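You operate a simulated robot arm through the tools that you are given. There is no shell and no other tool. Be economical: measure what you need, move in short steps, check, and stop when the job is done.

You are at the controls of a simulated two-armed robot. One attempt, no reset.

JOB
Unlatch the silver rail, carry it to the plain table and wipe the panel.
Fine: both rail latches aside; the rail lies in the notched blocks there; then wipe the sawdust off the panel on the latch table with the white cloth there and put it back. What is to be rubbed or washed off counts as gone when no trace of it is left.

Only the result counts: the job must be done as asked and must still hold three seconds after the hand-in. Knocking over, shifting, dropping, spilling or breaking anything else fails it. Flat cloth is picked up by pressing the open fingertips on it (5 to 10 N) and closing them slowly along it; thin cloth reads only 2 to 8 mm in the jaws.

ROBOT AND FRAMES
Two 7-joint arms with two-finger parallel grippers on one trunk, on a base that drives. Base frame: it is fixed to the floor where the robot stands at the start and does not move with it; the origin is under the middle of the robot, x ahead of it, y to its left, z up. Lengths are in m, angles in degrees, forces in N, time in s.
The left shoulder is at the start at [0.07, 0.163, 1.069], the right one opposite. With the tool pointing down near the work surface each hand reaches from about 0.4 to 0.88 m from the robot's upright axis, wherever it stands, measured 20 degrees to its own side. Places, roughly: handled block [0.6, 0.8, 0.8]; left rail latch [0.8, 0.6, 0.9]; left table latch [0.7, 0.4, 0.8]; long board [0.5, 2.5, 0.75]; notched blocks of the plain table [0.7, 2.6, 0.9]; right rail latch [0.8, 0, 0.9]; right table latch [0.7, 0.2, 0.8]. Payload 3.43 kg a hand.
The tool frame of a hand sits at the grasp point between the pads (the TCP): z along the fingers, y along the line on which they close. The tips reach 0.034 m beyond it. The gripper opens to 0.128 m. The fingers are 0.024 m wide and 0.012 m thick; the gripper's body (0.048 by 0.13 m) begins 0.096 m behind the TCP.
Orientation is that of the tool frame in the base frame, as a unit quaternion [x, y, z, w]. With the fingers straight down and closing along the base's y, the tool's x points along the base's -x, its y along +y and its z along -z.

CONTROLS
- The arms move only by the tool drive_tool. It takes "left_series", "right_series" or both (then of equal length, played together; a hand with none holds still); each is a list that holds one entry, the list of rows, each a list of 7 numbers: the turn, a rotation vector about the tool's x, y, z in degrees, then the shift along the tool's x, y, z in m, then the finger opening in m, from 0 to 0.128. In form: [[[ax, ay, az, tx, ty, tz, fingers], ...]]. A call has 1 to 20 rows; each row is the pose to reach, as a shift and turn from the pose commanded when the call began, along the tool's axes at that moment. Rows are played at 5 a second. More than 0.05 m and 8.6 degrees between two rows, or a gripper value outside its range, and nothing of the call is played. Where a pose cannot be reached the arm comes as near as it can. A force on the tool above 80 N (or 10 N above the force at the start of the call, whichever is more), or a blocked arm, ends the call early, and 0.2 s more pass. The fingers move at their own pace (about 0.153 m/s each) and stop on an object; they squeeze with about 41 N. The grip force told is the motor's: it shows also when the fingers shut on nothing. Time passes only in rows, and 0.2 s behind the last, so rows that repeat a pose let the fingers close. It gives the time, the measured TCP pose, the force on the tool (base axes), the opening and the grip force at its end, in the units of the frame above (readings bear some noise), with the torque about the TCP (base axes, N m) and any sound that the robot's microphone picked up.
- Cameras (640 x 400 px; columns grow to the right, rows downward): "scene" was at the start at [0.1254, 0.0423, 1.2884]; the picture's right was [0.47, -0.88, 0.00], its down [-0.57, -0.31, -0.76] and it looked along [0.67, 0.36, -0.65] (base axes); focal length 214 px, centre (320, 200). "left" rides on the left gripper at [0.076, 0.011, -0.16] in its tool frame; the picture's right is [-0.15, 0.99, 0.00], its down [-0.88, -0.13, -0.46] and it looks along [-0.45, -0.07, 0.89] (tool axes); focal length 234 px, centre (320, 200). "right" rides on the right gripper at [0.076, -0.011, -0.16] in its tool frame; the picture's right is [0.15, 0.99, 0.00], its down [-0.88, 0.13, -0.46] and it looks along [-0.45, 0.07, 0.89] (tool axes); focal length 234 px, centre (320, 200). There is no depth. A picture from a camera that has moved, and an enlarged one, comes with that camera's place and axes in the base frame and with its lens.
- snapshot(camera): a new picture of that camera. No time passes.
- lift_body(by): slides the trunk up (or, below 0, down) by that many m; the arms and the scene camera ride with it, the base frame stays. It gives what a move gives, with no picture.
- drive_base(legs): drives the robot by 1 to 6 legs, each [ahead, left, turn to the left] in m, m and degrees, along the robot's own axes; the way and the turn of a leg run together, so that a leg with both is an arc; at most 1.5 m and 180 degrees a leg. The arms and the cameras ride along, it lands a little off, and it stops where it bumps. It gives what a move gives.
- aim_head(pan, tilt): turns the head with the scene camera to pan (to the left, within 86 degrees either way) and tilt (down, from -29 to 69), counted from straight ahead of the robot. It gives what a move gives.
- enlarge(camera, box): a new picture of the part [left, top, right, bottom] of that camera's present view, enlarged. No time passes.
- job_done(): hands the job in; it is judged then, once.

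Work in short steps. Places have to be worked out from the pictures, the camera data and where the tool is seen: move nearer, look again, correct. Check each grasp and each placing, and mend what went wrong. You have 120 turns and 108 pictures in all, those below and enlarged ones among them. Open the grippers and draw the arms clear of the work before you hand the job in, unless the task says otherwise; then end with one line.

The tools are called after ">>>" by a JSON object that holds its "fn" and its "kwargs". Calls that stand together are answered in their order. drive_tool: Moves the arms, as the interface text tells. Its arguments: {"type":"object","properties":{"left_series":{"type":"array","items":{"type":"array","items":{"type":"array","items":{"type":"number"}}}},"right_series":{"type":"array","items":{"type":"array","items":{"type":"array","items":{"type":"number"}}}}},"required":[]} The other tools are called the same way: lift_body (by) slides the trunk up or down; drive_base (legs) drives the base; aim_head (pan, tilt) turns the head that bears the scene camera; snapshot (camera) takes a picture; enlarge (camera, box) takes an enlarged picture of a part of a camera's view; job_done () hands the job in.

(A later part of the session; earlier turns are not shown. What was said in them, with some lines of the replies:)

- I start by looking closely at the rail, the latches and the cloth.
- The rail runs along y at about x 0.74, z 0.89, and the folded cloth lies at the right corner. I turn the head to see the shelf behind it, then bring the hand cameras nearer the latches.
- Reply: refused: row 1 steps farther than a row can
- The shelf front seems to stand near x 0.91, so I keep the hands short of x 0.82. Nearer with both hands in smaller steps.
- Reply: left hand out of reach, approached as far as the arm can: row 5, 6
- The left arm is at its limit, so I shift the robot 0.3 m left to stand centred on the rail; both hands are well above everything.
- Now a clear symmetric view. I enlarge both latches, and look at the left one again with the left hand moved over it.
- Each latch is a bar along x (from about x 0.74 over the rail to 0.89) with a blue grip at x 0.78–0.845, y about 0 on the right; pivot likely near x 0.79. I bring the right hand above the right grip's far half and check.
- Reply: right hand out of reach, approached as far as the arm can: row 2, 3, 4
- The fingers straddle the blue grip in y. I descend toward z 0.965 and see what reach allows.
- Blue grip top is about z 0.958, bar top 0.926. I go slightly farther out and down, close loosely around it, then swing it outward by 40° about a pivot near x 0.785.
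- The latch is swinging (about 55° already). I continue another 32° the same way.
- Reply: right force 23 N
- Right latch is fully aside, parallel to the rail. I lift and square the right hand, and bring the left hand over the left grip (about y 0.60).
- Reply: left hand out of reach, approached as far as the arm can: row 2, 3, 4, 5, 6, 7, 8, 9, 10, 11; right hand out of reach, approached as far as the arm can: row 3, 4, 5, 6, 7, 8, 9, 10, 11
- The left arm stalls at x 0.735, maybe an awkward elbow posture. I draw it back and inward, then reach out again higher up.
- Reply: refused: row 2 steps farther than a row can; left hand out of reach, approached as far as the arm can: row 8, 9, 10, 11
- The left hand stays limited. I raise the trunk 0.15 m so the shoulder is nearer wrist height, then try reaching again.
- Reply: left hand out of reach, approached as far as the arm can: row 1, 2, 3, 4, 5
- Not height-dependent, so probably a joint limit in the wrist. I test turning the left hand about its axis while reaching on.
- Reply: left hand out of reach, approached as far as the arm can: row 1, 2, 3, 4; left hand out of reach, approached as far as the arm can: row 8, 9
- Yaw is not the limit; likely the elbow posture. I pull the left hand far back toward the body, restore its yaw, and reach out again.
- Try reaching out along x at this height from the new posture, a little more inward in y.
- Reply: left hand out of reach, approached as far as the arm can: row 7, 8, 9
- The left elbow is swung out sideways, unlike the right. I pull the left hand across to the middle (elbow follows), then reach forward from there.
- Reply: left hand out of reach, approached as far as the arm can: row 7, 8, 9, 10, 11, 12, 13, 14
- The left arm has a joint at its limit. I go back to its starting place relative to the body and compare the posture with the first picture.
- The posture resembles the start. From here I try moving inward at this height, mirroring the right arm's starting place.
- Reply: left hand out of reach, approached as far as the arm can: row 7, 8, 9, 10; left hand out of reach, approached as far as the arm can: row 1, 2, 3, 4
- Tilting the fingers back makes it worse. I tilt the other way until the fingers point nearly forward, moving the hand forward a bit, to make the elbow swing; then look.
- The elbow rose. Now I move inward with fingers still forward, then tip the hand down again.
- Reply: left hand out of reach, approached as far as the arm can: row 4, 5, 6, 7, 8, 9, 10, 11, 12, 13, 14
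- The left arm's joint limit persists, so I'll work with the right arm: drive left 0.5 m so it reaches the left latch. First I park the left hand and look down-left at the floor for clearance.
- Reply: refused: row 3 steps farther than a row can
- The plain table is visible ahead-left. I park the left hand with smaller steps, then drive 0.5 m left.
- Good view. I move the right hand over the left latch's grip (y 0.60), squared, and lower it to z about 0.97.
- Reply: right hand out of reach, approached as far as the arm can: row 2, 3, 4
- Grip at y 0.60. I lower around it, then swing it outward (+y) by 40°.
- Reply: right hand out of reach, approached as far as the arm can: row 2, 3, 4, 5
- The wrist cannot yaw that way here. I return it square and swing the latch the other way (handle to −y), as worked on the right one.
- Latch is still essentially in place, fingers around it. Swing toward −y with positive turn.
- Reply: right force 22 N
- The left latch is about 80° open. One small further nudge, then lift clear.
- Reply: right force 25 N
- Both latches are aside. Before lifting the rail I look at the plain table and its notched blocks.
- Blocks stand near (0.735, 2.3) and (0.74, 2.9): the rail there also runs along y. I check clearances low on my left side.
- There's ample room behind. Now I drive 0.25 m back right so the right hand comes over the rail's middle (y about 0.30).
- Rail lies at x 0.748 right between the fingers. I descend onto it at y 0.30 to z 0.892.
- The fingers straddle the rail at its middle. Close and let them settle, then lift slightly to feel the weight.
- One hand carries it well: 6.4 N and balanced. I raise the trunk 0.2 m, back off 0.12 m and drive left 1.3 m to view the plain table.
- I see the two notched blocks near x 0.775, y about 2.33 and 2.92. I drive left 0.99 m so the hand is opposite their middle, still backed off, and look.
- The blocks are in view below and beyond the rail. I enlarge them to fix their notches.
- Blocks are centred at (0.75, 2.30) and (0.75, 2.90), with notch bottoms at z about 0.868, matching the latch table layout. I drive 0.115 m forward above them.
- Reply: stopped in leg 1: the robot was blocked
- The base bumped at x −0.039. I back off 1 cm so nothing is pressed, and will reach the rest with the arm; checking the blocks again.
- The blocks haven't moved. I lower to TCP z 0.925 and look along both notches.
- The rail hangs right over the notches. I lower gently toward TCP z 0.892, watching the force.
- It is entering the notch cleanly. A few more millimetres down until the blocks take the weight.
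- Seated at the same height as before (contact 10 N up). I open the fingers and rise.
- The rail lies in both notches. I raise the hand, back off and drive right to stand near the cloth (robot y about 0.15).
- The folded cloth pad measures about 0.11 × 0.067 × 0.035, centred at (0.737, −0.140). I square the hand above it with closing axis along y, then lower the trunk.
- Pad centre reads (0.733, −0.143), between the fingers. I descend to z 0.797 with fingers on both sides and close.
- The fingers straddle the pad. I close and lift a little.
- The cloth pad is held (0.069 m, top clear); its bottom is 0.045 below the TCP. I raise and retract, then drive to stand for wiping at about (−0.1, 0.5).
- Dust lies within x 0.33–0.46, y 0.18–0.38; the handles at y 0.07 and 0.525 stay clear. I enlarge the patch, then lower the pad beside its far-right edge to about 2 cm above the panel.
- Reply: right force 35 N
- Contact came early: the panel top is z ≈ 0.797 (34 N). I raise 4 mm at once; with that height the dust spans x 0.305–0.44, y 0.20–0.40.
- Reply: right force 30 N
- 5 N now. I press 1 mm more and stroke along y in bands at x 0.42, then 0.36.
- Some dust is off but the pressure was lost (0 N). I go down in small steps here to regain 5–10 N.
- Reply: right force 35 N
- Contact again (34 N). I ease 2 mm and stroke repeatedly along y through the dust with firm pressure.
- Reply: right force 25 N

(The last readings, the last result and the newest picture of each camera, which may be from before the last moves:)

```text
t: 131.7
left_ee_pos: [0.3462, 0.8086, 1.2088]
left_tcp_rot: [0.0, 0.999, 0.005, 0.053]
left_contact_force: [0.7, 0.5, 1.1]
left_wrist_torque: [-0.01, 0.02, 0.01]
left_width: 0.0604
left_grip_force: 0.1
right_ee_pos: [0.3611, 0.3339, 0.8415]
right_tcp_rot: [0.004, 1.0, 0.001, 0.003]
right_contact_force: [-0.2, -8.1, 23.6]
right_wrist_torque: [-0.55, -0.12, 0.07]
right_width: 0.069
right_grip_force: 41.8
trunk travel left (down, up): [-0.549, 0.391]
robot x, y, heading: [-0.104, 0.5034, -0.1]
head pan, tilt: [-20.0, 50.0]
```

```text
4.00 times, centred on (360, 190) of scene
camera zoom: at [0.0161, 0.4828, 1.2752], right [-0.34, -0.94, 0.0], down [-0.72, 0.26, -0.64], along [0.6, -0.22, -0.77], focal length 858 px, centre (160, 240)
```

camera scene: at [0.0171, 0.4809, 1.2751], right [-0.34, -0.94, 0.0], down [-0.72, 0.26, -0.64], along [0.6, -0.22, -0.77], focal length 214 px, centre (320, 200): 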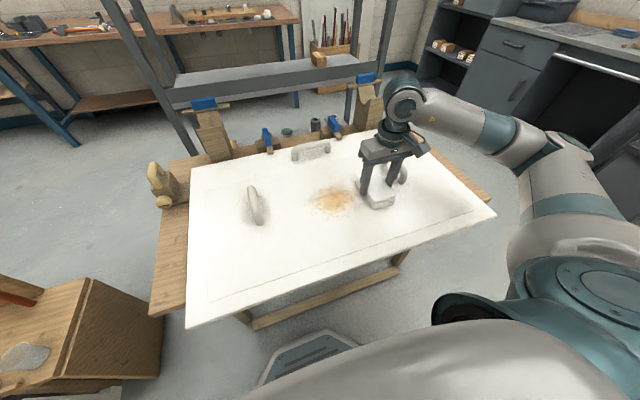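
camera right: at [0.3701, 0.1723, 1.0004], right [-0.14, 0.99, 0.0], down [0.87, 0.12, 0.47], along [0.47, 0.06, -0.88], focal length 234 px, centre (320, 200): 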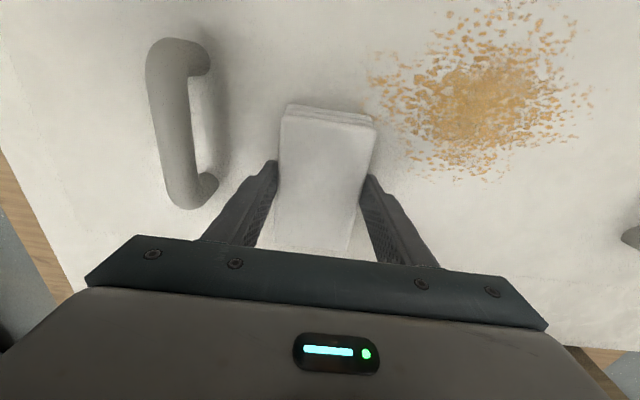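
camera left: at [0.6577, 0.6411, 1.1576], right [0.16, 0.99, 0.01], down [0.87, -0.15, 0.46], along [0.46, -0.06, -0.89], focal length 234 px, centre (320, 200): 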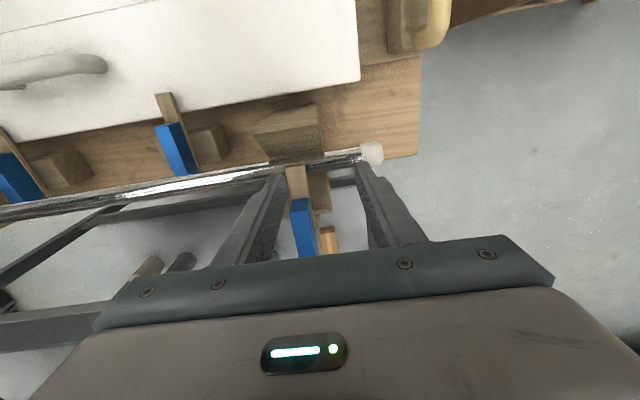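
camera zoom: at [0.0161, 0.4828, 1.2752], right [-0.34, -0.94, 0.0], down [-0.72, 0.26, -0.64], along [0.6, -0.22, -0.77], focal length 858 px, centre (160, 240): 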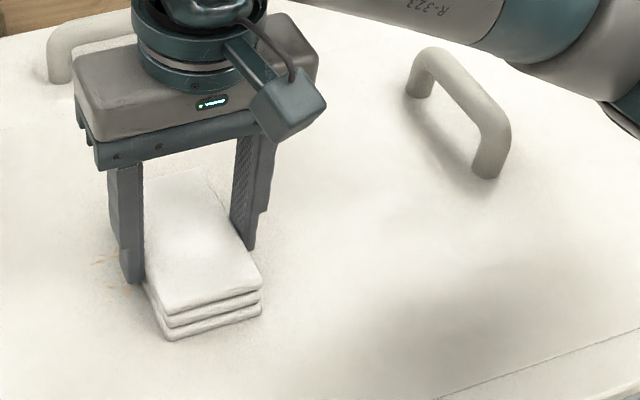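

With real pressure the dust vanishes where the pad has passed. I finish this stroke and sweep neighbouring bands too.

>>> {"fn": "drive_tool", "kwargs": {"right_series": [[[0, 0, 0, 0, 0.03, 0, 0.0], [0, 0, 0, 0, 0.06, 0, 0.0], [0, 0, 0, 0, 0.085, 0, 0.0], [0, 0, 0, -0.03, 0.085, 0, 0.0], [0, 0, 0, -0.055, 0.085, 0, 0.0], [0, 0, 0, -0.055, 0.05, 0, 0.0], [0, 0, 0, -0.055, 0.01, 0, 0.0], [0, 0, 0, -0.055, -0.03, 0, 0.0], [0, 0, 0, -0.055, -0.07, 0, 0.0], [0, 0, 0, -0.055, -0.11, 0, 0.0], [0, 0, 0, -0.055, -0.145, 0, 0.0]]]}}

>>> {"fn": "snapshot", "kwargs": {"camera": "scene"}}

>>> {"fn": "enlarge", "kwargs": {"camera": "scene", "box": [270, 150, 390, 230]}}

```text
t: 134.1
left_ee_pos: [0.3448, 0.809, 1.2105]
left_tcp_rot: [0.001, 0.999, 0.006, 0.053]
left_contact_force: [0.3, -0.3, 0.8]
left_wrist_torque: [-0.03, 0.0, -0.02]
left_width: 0.0597
left_grip_force: 0.1
right_ee_pos: [0.4169, 0.1885, 0.8418]
right_tcp_rot: [0.003, 1.0, 0.002, 0.004]
right_contact_force: [-1.3, 3.6, 12.6]
right_wrist_torque: [-0.09, 0.46, -0.32]
right_width: 0.0688
right_grip_force: 40.8
trunk travel left (down, up): [-0.549, 0.391]
robot x, y, heading: [-0.1079, 0.5061, 0.2]
head pan, tilt: [-20.0, 50.0]
```

```text
26 pictures are left
camera scene: at [0.0163, 0.4826, 1.2754], right [-0.34, -0.94, 0.0], down [-0.72, 0.26, -0.64], along [0.61, -0.22, -0.77], focal length 214 px, centre (320, 200)
```

scene: 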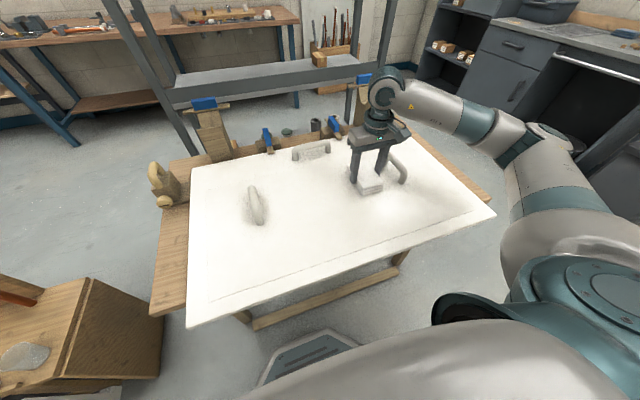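

```text
5.00 times, centred on (330, 190) of scene
camera zoom: at [0.0163, 0.4826, 1.2754], right [-0.34, -0.94, 0.0], down [-0.72, 0.26, -0.64], along [0.61, -0.22, -0.77], focal length 1072 px, centre (270, 250)
```

zoom: 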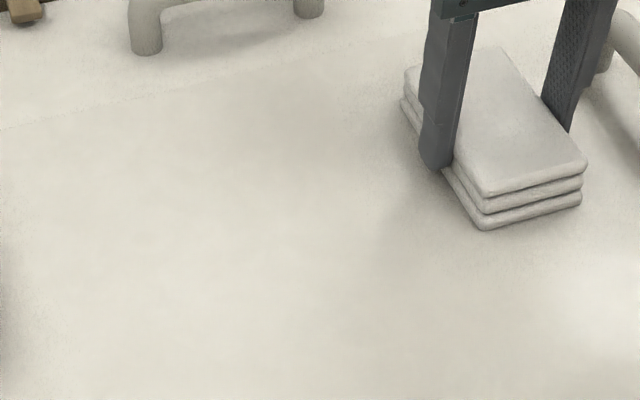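

No dust visible. For safety one more pass in the nearer band (x 0.325) and back through the middle, then lift.

>>> {"fn": "drive_tool", "kwargs": {"right_series": [[[0, 0, 0, 0.04, 0.0, 0, 0.0], [0, 0, 0, 0.08, 0.0, 0, 0.0], [0, 0, 0, 0.088, 0.04, 0, 0.0], [0, 0, 0, 0.088, 0.08, 0, 0.0], [0, 0, 0, 0.088, 0.12, 0, 0.0], [0, 0, 0, 0.088, 0.16, 0, 0.0], [0, 0, 0, 0.088, 0.2, 0, 0.0], [0, 0, 0, 0.088, 0.23, 0, 0.0], [0, 0, 0, 0.055, 0.23, 0, 0.0], [0, 0, 0, 0.03, 0.23, 0, 0.0], [0, 0, 0, 0.03, 0.19, 0, 0.0], [0, 0, 0, 0.03, 0.15, 0, 0.0], [0, 0, 0, 0.03, 0.11, 0, 0.0], [0, 0, 0, 0.03, 0.07, 0, 0.0], [0, 0, 0, 0.03, 0.03, 0, 0.0], [0, 0, 0, 0.03, 0.0, 0, 0.0], [0, 0, 0, 0.03, 0.0, -0.03, 0.0], [0, 0, 0, 0.0, 0.0, -0.07, 0.0], [0, 0, 0, -0.04, 0.0, -0.1, 0.0], [0, 0, 0, -0.08, 0.0, -0.13, 0.0]]]}}

>>> {"fn": "enlarge", "kwargs": {"camera": "scene", "box": [240, 140, 440, 270]}}

>>> {"fn": "snapshot", "kwargs": {"camera": "right"}}

```text
t: 138.3
left_ee_pos: [0.3481, 0.809, 1.2079]
left_tcp_rot: [0.001, 0.999, 0.006, 0.052]
left_contact_force: [0.3, 0.3, 0.7]
left_wrist_torque: [0.0, 0.01, -0.03]
left_width: 0.0602
left_grip_force: 0.2
right_ee_pos: [0.4957, 0.1871, 0.9695]
right_tcp_rot: [0.004, 1.0, 0.001, 0.001]
right_contact_force: [0.1, 1.2, -1.2]
right_wrist_torque: [-0.02, -0.02, -0.02]
right_width: 0.0688
right_grip_force: 40.4
trunk travel left (down, up): [-0.549, 0.391]
robot x, y, heading: [-0.1056, 0.5039, 0.3]
head pan, tilt: [-20.0, 50.0]
```

```text
3.08 times, centred on (340, 205) of scene
camera zoom: at [0.0185, 0.4833, 1.2749], right [-0.34, -0.94, 0.0], down [-0.72, 0.26, -0.64], along [0.6, -0.22, -0.77], focal length 660 px, centre (258, 185)
```

zoom: 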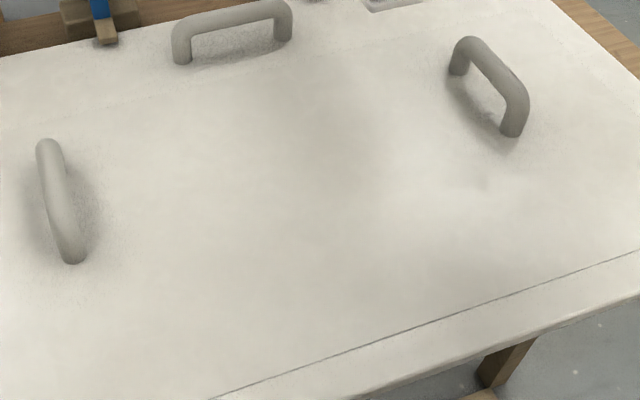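

```text
23 pictures are left
camera right: at [0.4191, 0.1752, 1.1291], right [-0.14, 0.99, 0.0], down [0.88, 0.12, 0.46], along [0.45, 0.07, -0.89], focal length 234 px, centre (320, 200)
```

right: 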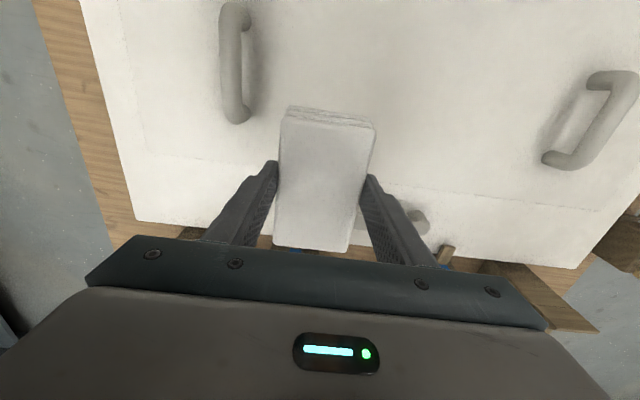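

The panel is clean. I raise the hand and drive back to the cloth's place.

>>> {"fn": "drive_tool", "kwargs": {"right_series": [[[0, 0, 0, 0, 0, -0.03, 0.0], [0, 0, 0, 0, 0, -0.06, 0.0]]]}}

>>> {"fn": "drive_base", "kwargs": {"legs": [[0, -0.355, 0], [0.1, 0, 0]]}}

>>> {"fn": "aim_head", "kwargs": {"pan": -14, "tilt": 42}}

```text
t: 138.9
left_ee_pos: [0.3464, 0.8087, 1.21]
left_tcp_rot: [0.0, 0.999, 0.005, 0.053]
left_contact_force: [-0.7, -0.4, 1.0]
left_wrist_torque: [-0.03, -0.01, 0.04]
left_width: 0.06
left_grip_force: 0.1
right_ee_pos: [0.4959, 0.1856, 1.031]
right_tcp_rot: [0.004, 1.0, 0.002, 0.002]
right_contact_force: [-0.3, 0.1, -0.5]
right_wrist_torque: [-0.01, 0.01, -0.04]
right_width: 0.0692
right_grip_force: 41.1
trunk travel left (down, up): [-0.549, 0.391]
robot x, y, heading: [-0.104, 0.507, -0.2]
head pan, tilt: [-20.0, 50.0]
```

```text
t: 142.0
left_ee_pos: [0.4482, 0.4495, 1.2102]
left_tcp_rot: [-0.001, 0.999, 0.006, 0.053]
left_contact_force: [1.1, 1.0, 0.8]
left_wrist_torque: [0.0, 0.05, -0.01]
left_width: 0.0599
left_grip_force: 0.1
right_ee_pos: [0.5975, -0.1705, 1.031]
right_tcp_rot: [0.004, 1.0, 0.002, 0.001]
right_contact_force: [0.3, 0.2, -1.1]
right_wrist_torque: [0.0, 0.0, -0.02]
right_width: 0.0687
right_grip_force: 40.9
trunk travel left (down, up): [-0.549, 0.391]
robot x, y, heading: [-0.0028, 0.1478, 0.4]
head pan, tilt: [-20.0, 50.0]
```

```text
t: 142.7
left_ee_pos: [0.4476, 0.4502, 1.21]
left_tcp_rot: [0.0, 0.999, 0.007, 0.052]
left_contact_force: [-0.2, -0.2, 0.4]
left_wrist_torque: [0.03, 0.0, 0.0]
left_width: 0.0601
left_grip_force: 0.1
right_ee_pos: [0.5969, -0.1707, 1.0309]
right_tcp_rot: [0.003, 1.0, 0.003, 0.001]
right_contact_force: [-0.2, -0.4, -0.9]
right_wrist_torque: [0.01, 0.02, 0.0]
right_width: 0.0689
right_grip_force: 40.7
trunk travel left (down, up): [-0.549, 0.391]
robot x, y, heading: [-0.005, 0.1452, 0.1]
head pan, tilt: [-14.0, 42.0]
```

I move the pad above its old place (0.736, −0.143) and lower to z 0.83, then look.

>>> {"fn": "drive_tool", "kwargs": {"right_series": [[[0, 0, 0, -0.04, 0.01, 0, 0.0], [0, 0, 0, -0.08, 0.02, 0, 0.0], [0, 0, 0, -0.12, 0.027, 0, 0.0], [0, 0, 0, -0.139, 0.027, 0.03, 0.0], [0, 0, 0, -0.139, 0.027, 0.07, 0.0], [0, 0, 0, -0.139, 0.027, 0.11, 0.0], [0, 0, 0, -0.139, 0.027, 0.15, 0.0], [0, 0, 0, -0.139, 0.027, 0.19, 0.0], [0, 0, 0, -0.139, 0.027, 0.205, 0.0]]]}}

>>> {"fn": "enlarge", "kwargs": {"camera": "scene", "box": [310, 140, 430, 240]}}

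```text
t: 144.7
left_ee_pos: [0.4477, 0.4513, 1.2098]
left_tcp_rot: [0.0, 0.999, 0.006, 0.053]
left_contact_force: [-0.9, -0.4, -0.5]
left_wrist_torque: [0.04, 0.0, -0.01]
left_width: 0.0602
left_grip_force: 0.2
right_ee_pos: [0.7376, -0.1444, 0.8256]
right_tcp_rot: [0.003, 1.0, 0.003, 0.001]
right_contact_force: [-0.6, 0.6, -1.4]
right_wrist_torque: [0.0, -0.03, -0.02]
right_width: 0.0689
right_grip_force: 40.8
trunk travel left (down, up): [-0.549, 0.391]
robot x, y, heading: [-0.003, 0.1479, -0.0]
head pan, tilt: [-14.0, 42.0]
```

```text
4.00 times, centred on (370, 190) of scene
camera zoom: at [0.1275, 0.1301, 1.2863], right [-0.24, -0.97, 0.0], down [-0.65, 0.16, -0.74], along [0.72, -0.18, -0.67], focal length 858 px, centre (120, 240)
```

zoom: 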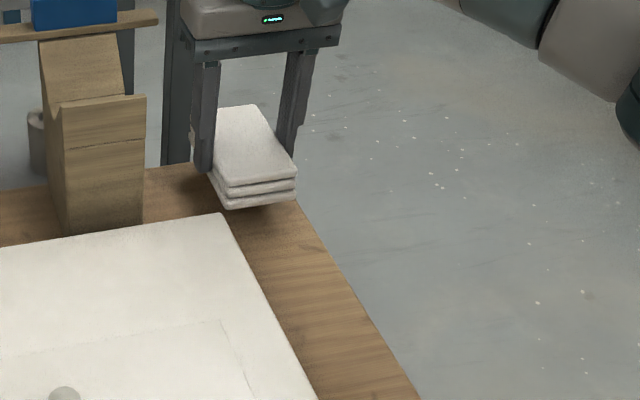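

Over the right spot. Lower slowly to contact.

>>> {"fn": "drive_tool", "kwargs": {"right_series": [[[0, 0, 0, 0, 0.001, 0.012, 0.0], [0, 0, 0, 0, 0.001, 0.022, 0.0], [0, 0, 0, 0, 0.001, 0.027, 0.0], [0, 0, 0, 0, 0.001, 0.027, 0.0]]]}}

```text
t: 145.7
left_ee_pos: [0.4483, 0.449, 1.21]
left_tcp_rot: [0.0, 0.999, 0.006, 0.052]
left_contact_force: [0.3, -0.7, 0.7]
left_wrist_torque: [0.0, 0.01, 0.0]
left_width: 0.0603
left_grip_force: 0.0
right_ee_pos: [0.7364, -0.1433, 0.7999]
right_tcp_rot: [0.004, 1.0, 0.002, 0.002]
right_contact_force: [1.0, 1.1, 0.0]
right_wrist_torque: [0.01, 0.0, 0.02]
right_width: 0.0687
right_grip_force: 40.8
trunk travel left (down, up): [-0.549, 0.391]
robot x, y, heading: [-0.0034, 0.1458, 0.1]
head pan, tilt: [-14.0, 42.0]
```

Weight is nearly taken (0 N); 4 mm more.

>>> {"fn": "drive_tool", "kwargs": {"right_series": [[[0, 0, 0, 0, 0, 0.002, 0.0], [0, 0, 0, 0, 0, 0.003, 0.0], [0, 0, 0, 0, 0, 0.003, 0.0]]]}}

>>> {"fn": "enlarge", "kwargs": {"camera": "scene", "box": [310, 140, 430, 240]}}

```text
t: 146.4
left_ee_pos: [0.4474, 0.4494, 1.2105]
left_tcp_rot: [0.0, 0.999, 0.006, 0.052]
left_contact_force: [0.8, 0.3, 0.5]
left_wrist_torque: [0.0, -0.01, 0.01]
left_width: 0.0599
left_grip_force: 0.0
right_ee_pos: [0.738, -0.1428, 0.7963]
right_tcp_rot: [0.003, 1.0, 0.002, 0.003]
right_contact_force: [1.4, -0.4, -0.1]
right_wrist_torque: [0.0, 0.01, -0.05]
right_width: 0.0689
right_grip_force: 40.8
trunk travel left (down, up): [-0.549, 0.391]
robot x, y, heading: [-0.0015, 0.1471, 0.2]
head pan, tilt: [-14.0, 42.0]
```

```text
4.00 times, centred on (370, 190) of scene
camera zoom: at [0.1274, 0.1301, 1.2862], right [-0.24, -0.97, 0.0], down [-0.65, 0.16, -0.74], along [0.72, -0.18, -0.67], focal length 858 px, centre (120, 240)
```

zoom: 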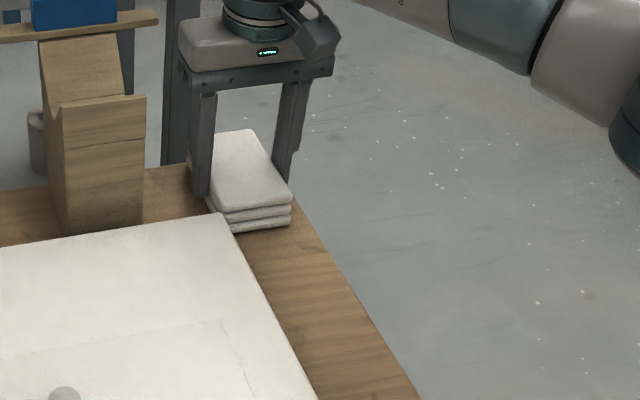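

It sits as it did before. A last millimetre down, then open slowly to the previous width and rise.

>>> {"fn": "drive_tool", "kwargs": {"right_series": [[[0, 0, 0, 0, 0, 0.001, 0.0], [0, 0, 0, 0, 0, 0.001, 0.07], [0, 0, 0, 0, 0, 0.001, 0.08], [0, 0, 0, 0, 0, 0.001, 0.095], [0, 0, 0, 0, 0, 0.001, 0.095], [0, 0, 0, 0, 0, -0.03, 0.095], [0, 0, 0, 0, 0, -0.07, 0.095], [0, 0, 0, 0, 0, -0.11, 0.095], [0, 0, 0, 0, 0, -0.15, 0.095], [0, 0, 0, 0.02, 0, -0.19, 0.095], [0, 0, 0, 0.06, 0, -0.21, 0.095], [0, 0, 0, 0.1, 0, -0.22, 0.095]]]}}

>>> {"fn": "snapshot", "kwargs": {"camera": "scene"}}

>>> {"fn": "enlarge", "kwargs": {"camera": "scene", "box": [310, 140, 430, 240]}}

>>> {"fn": "enlarge", "kwargs": {"camera": "scene", "box": [60, 140, 380, 340]}}

```text
t: 149.1
left_ee_pos: [0.4463, 0.4495, 1.2111]
left_tcp_rot: [-0.001, 0.999, 0.007, 0.054]
left_contact_force: [0.7, 0.0, 0.2]
left_wrist_torque: [-0.02, -0.01, 0.03]
left_width: 0.06
left_grip_force: 0.1
right_ee_pos: [0.6339, -0.1432, 1.0176]
right_tcp_rot: [0.003, 1.0, 0.003, 0.003]
right_contact_force: [-0.1, 0.4, 0.3]
right_wrist_torque: [0.0, -0.04, 0.07]
right_width: 0.0947
right_grip_force: 0.1
trunk travel left (down, up): [-0.549, 0.391]
robot x, y, heading: [-0.003, 0.1477, 0.1]
head pan, tilt: [-14.0, 42.0]
```

```text
20 pictures are left
camera scene: at [0.1263, 0.1298, 1.2864], right [-0.24, -0.97, 0.0], down [-0.65, 0.16, -0.74], along [0.72, -0.18, -0.67], focal length 214 px, centre (320, 200)
```

scene: 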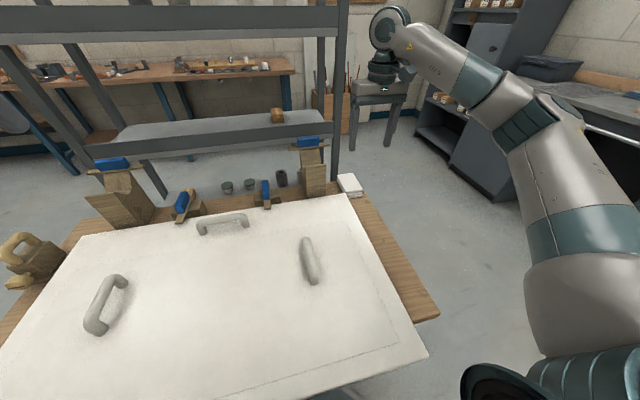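

```text
4.00 times, centred on (370, 190) of scene
camera zoom: at [0.1263, 0.1298, 1.2864], right [-0.24, -0.97, 0.0], down [-0.65, 0.16, -0.74], along [0.72, -0.18, -0.67], focal length 858 px, centre (120, 240)
```

zoom: 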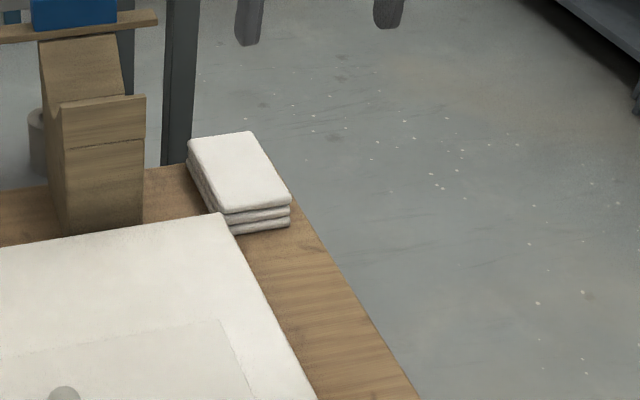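

```text
2.00 times, centred on (220, 240) of scene
camera zoom: at [0.1263, 0.1298, 1.2864], right [-0.24, -0.97, 0.0], down [-0.65, 0.16, -0.74], along [0.72, -0.18, -0.67], focal length 429 px, centre (520, 120)
```

zoom: 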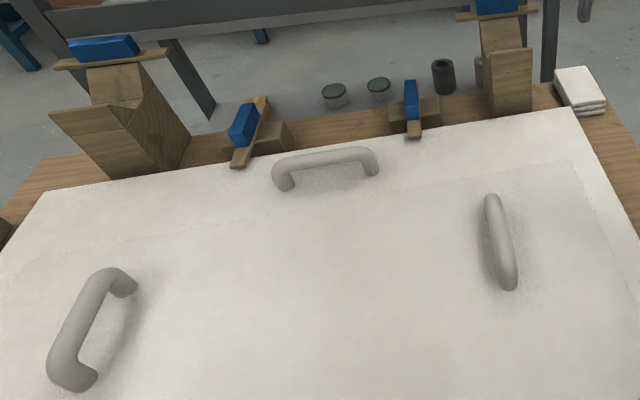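

Dust gone, cloth back, latches aside. I open both grippers fully, draw the hands clear, and glance at the rail on the plain table.

>>> {"fn": "drive_tool", "kwargs": {"left_series": [[[0, 0, 0, 0, 0, -0.02, 0.09], [0, 0, 0, 0, 0, -0.04, 0.128], [0, 0, 0, 0, 0, -0.06, 0.128]]], "right_series": [[[0, 0, 0, 0.03, 0, -0.03, 0.11], [0, 0, 0, 0.06, 0, -0.06, 0.128], [0, 0, 0, 0.09, 0, -0.09, 0.128]]]}}

>>> {"fn": "aim_head", "kwargs": {"pan": 72, "tilt": 15}}

>>> {"fn": "snapshot", "kwargs": {"camera": "scene"}}

```text
t: 149.8
left_ee_pos: [0.4392, 0.4489, 1.2712]
left_tcp_rot: [0.0, 0.999, 0.006, 0.054]
left_contact_force: [-1.0, 0.7, 0.5]
left_wrist_torque: [0.01, -0.04, 0.01]
left_width: 0.1281
left_grip_force: 0.1
right_ee_pos: [0.5442, -0.1429, 1.1065]
right_tcp_rot: [0.005, 1.0, 0.002, 0.001]
right_contact_force: [-0.7, -0.8, 0.3]
right_wrist_torque: [0.01, -0.03, 0.02]
right_width: 0.1282
right_grip_force: 0.1
trunk travel left (down, up): [-0.549, 0.391]
robot x, y, heading: [0.0004, 0.1493, 0.2]
head pan, tilt: [-14.0, 42.0]
```

```text
t: 151.4
left_ee_pos: [0.4407, 0.4496, 1.2691]
left_tcp_rot: [0.0, 0.999, 0.006, 0.052]
left_contact_force: [0.0, -0.4, 0.3]
left_wrist_torque: [0.01, 0.0, 0.02]
left_width: 0.128
left_grip_force: 0.2
right_ee_pos: [0.5461, -0.1416, 1.1059]
right_tcp_rot: [0.003, 1.0, 0.002, 0.002]
right_contact_force: [0.8, 0.6, 0.4]
right_wrist_torque: [0.02, 0.0, 0.0]
right_width: 0.1281
right_grip_force: 0.1
trunk travel left (down, up): [-0.549, 0.391]
robot x, y, heading: [-0.0038, 0.1468, -0.1]
head pan, tilt: [72.0, 15.0]
```

```text
17 pictures are left
camera scene: at [0.0749, 0.2391, 1.3288], right [0.95, -0.31, 0.0], down [-0.08, -0.25, -0.97], along [0.3, 0.92, -0.26], focal length 214 px, centre (320, 200)
```

scene: 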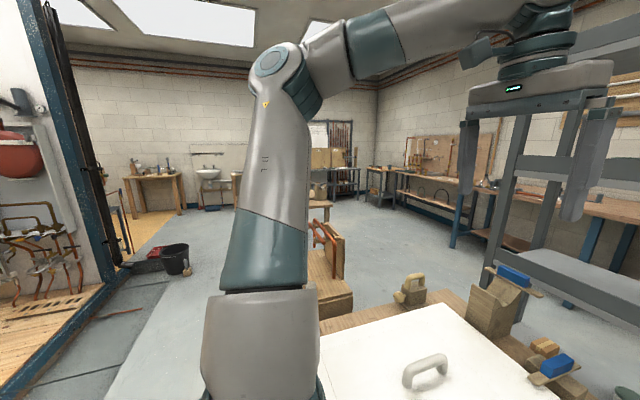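

The plain table is hidden behind the left arm from here, but the rail was seen resting in both notches after I let go of it. The panel is clean, the cloth is back and both hands are clear and open, so I hand the job in.

>>> {"fn": "job_done", "kwargs": {}}

```text
The job is handed in.
```

I handed the job in: both rail latches are swung aside, the rail lies in the notched blocks on the plain table, the sawdust is wiped off the panel with no trace visible, and the folded cloth is back in its place. Driving up to the plain table, the base bumped something once; the blocks looked unmoved afterwards. The left arm hid the plain table in my last look, so the rail's position is from when I let go of it.
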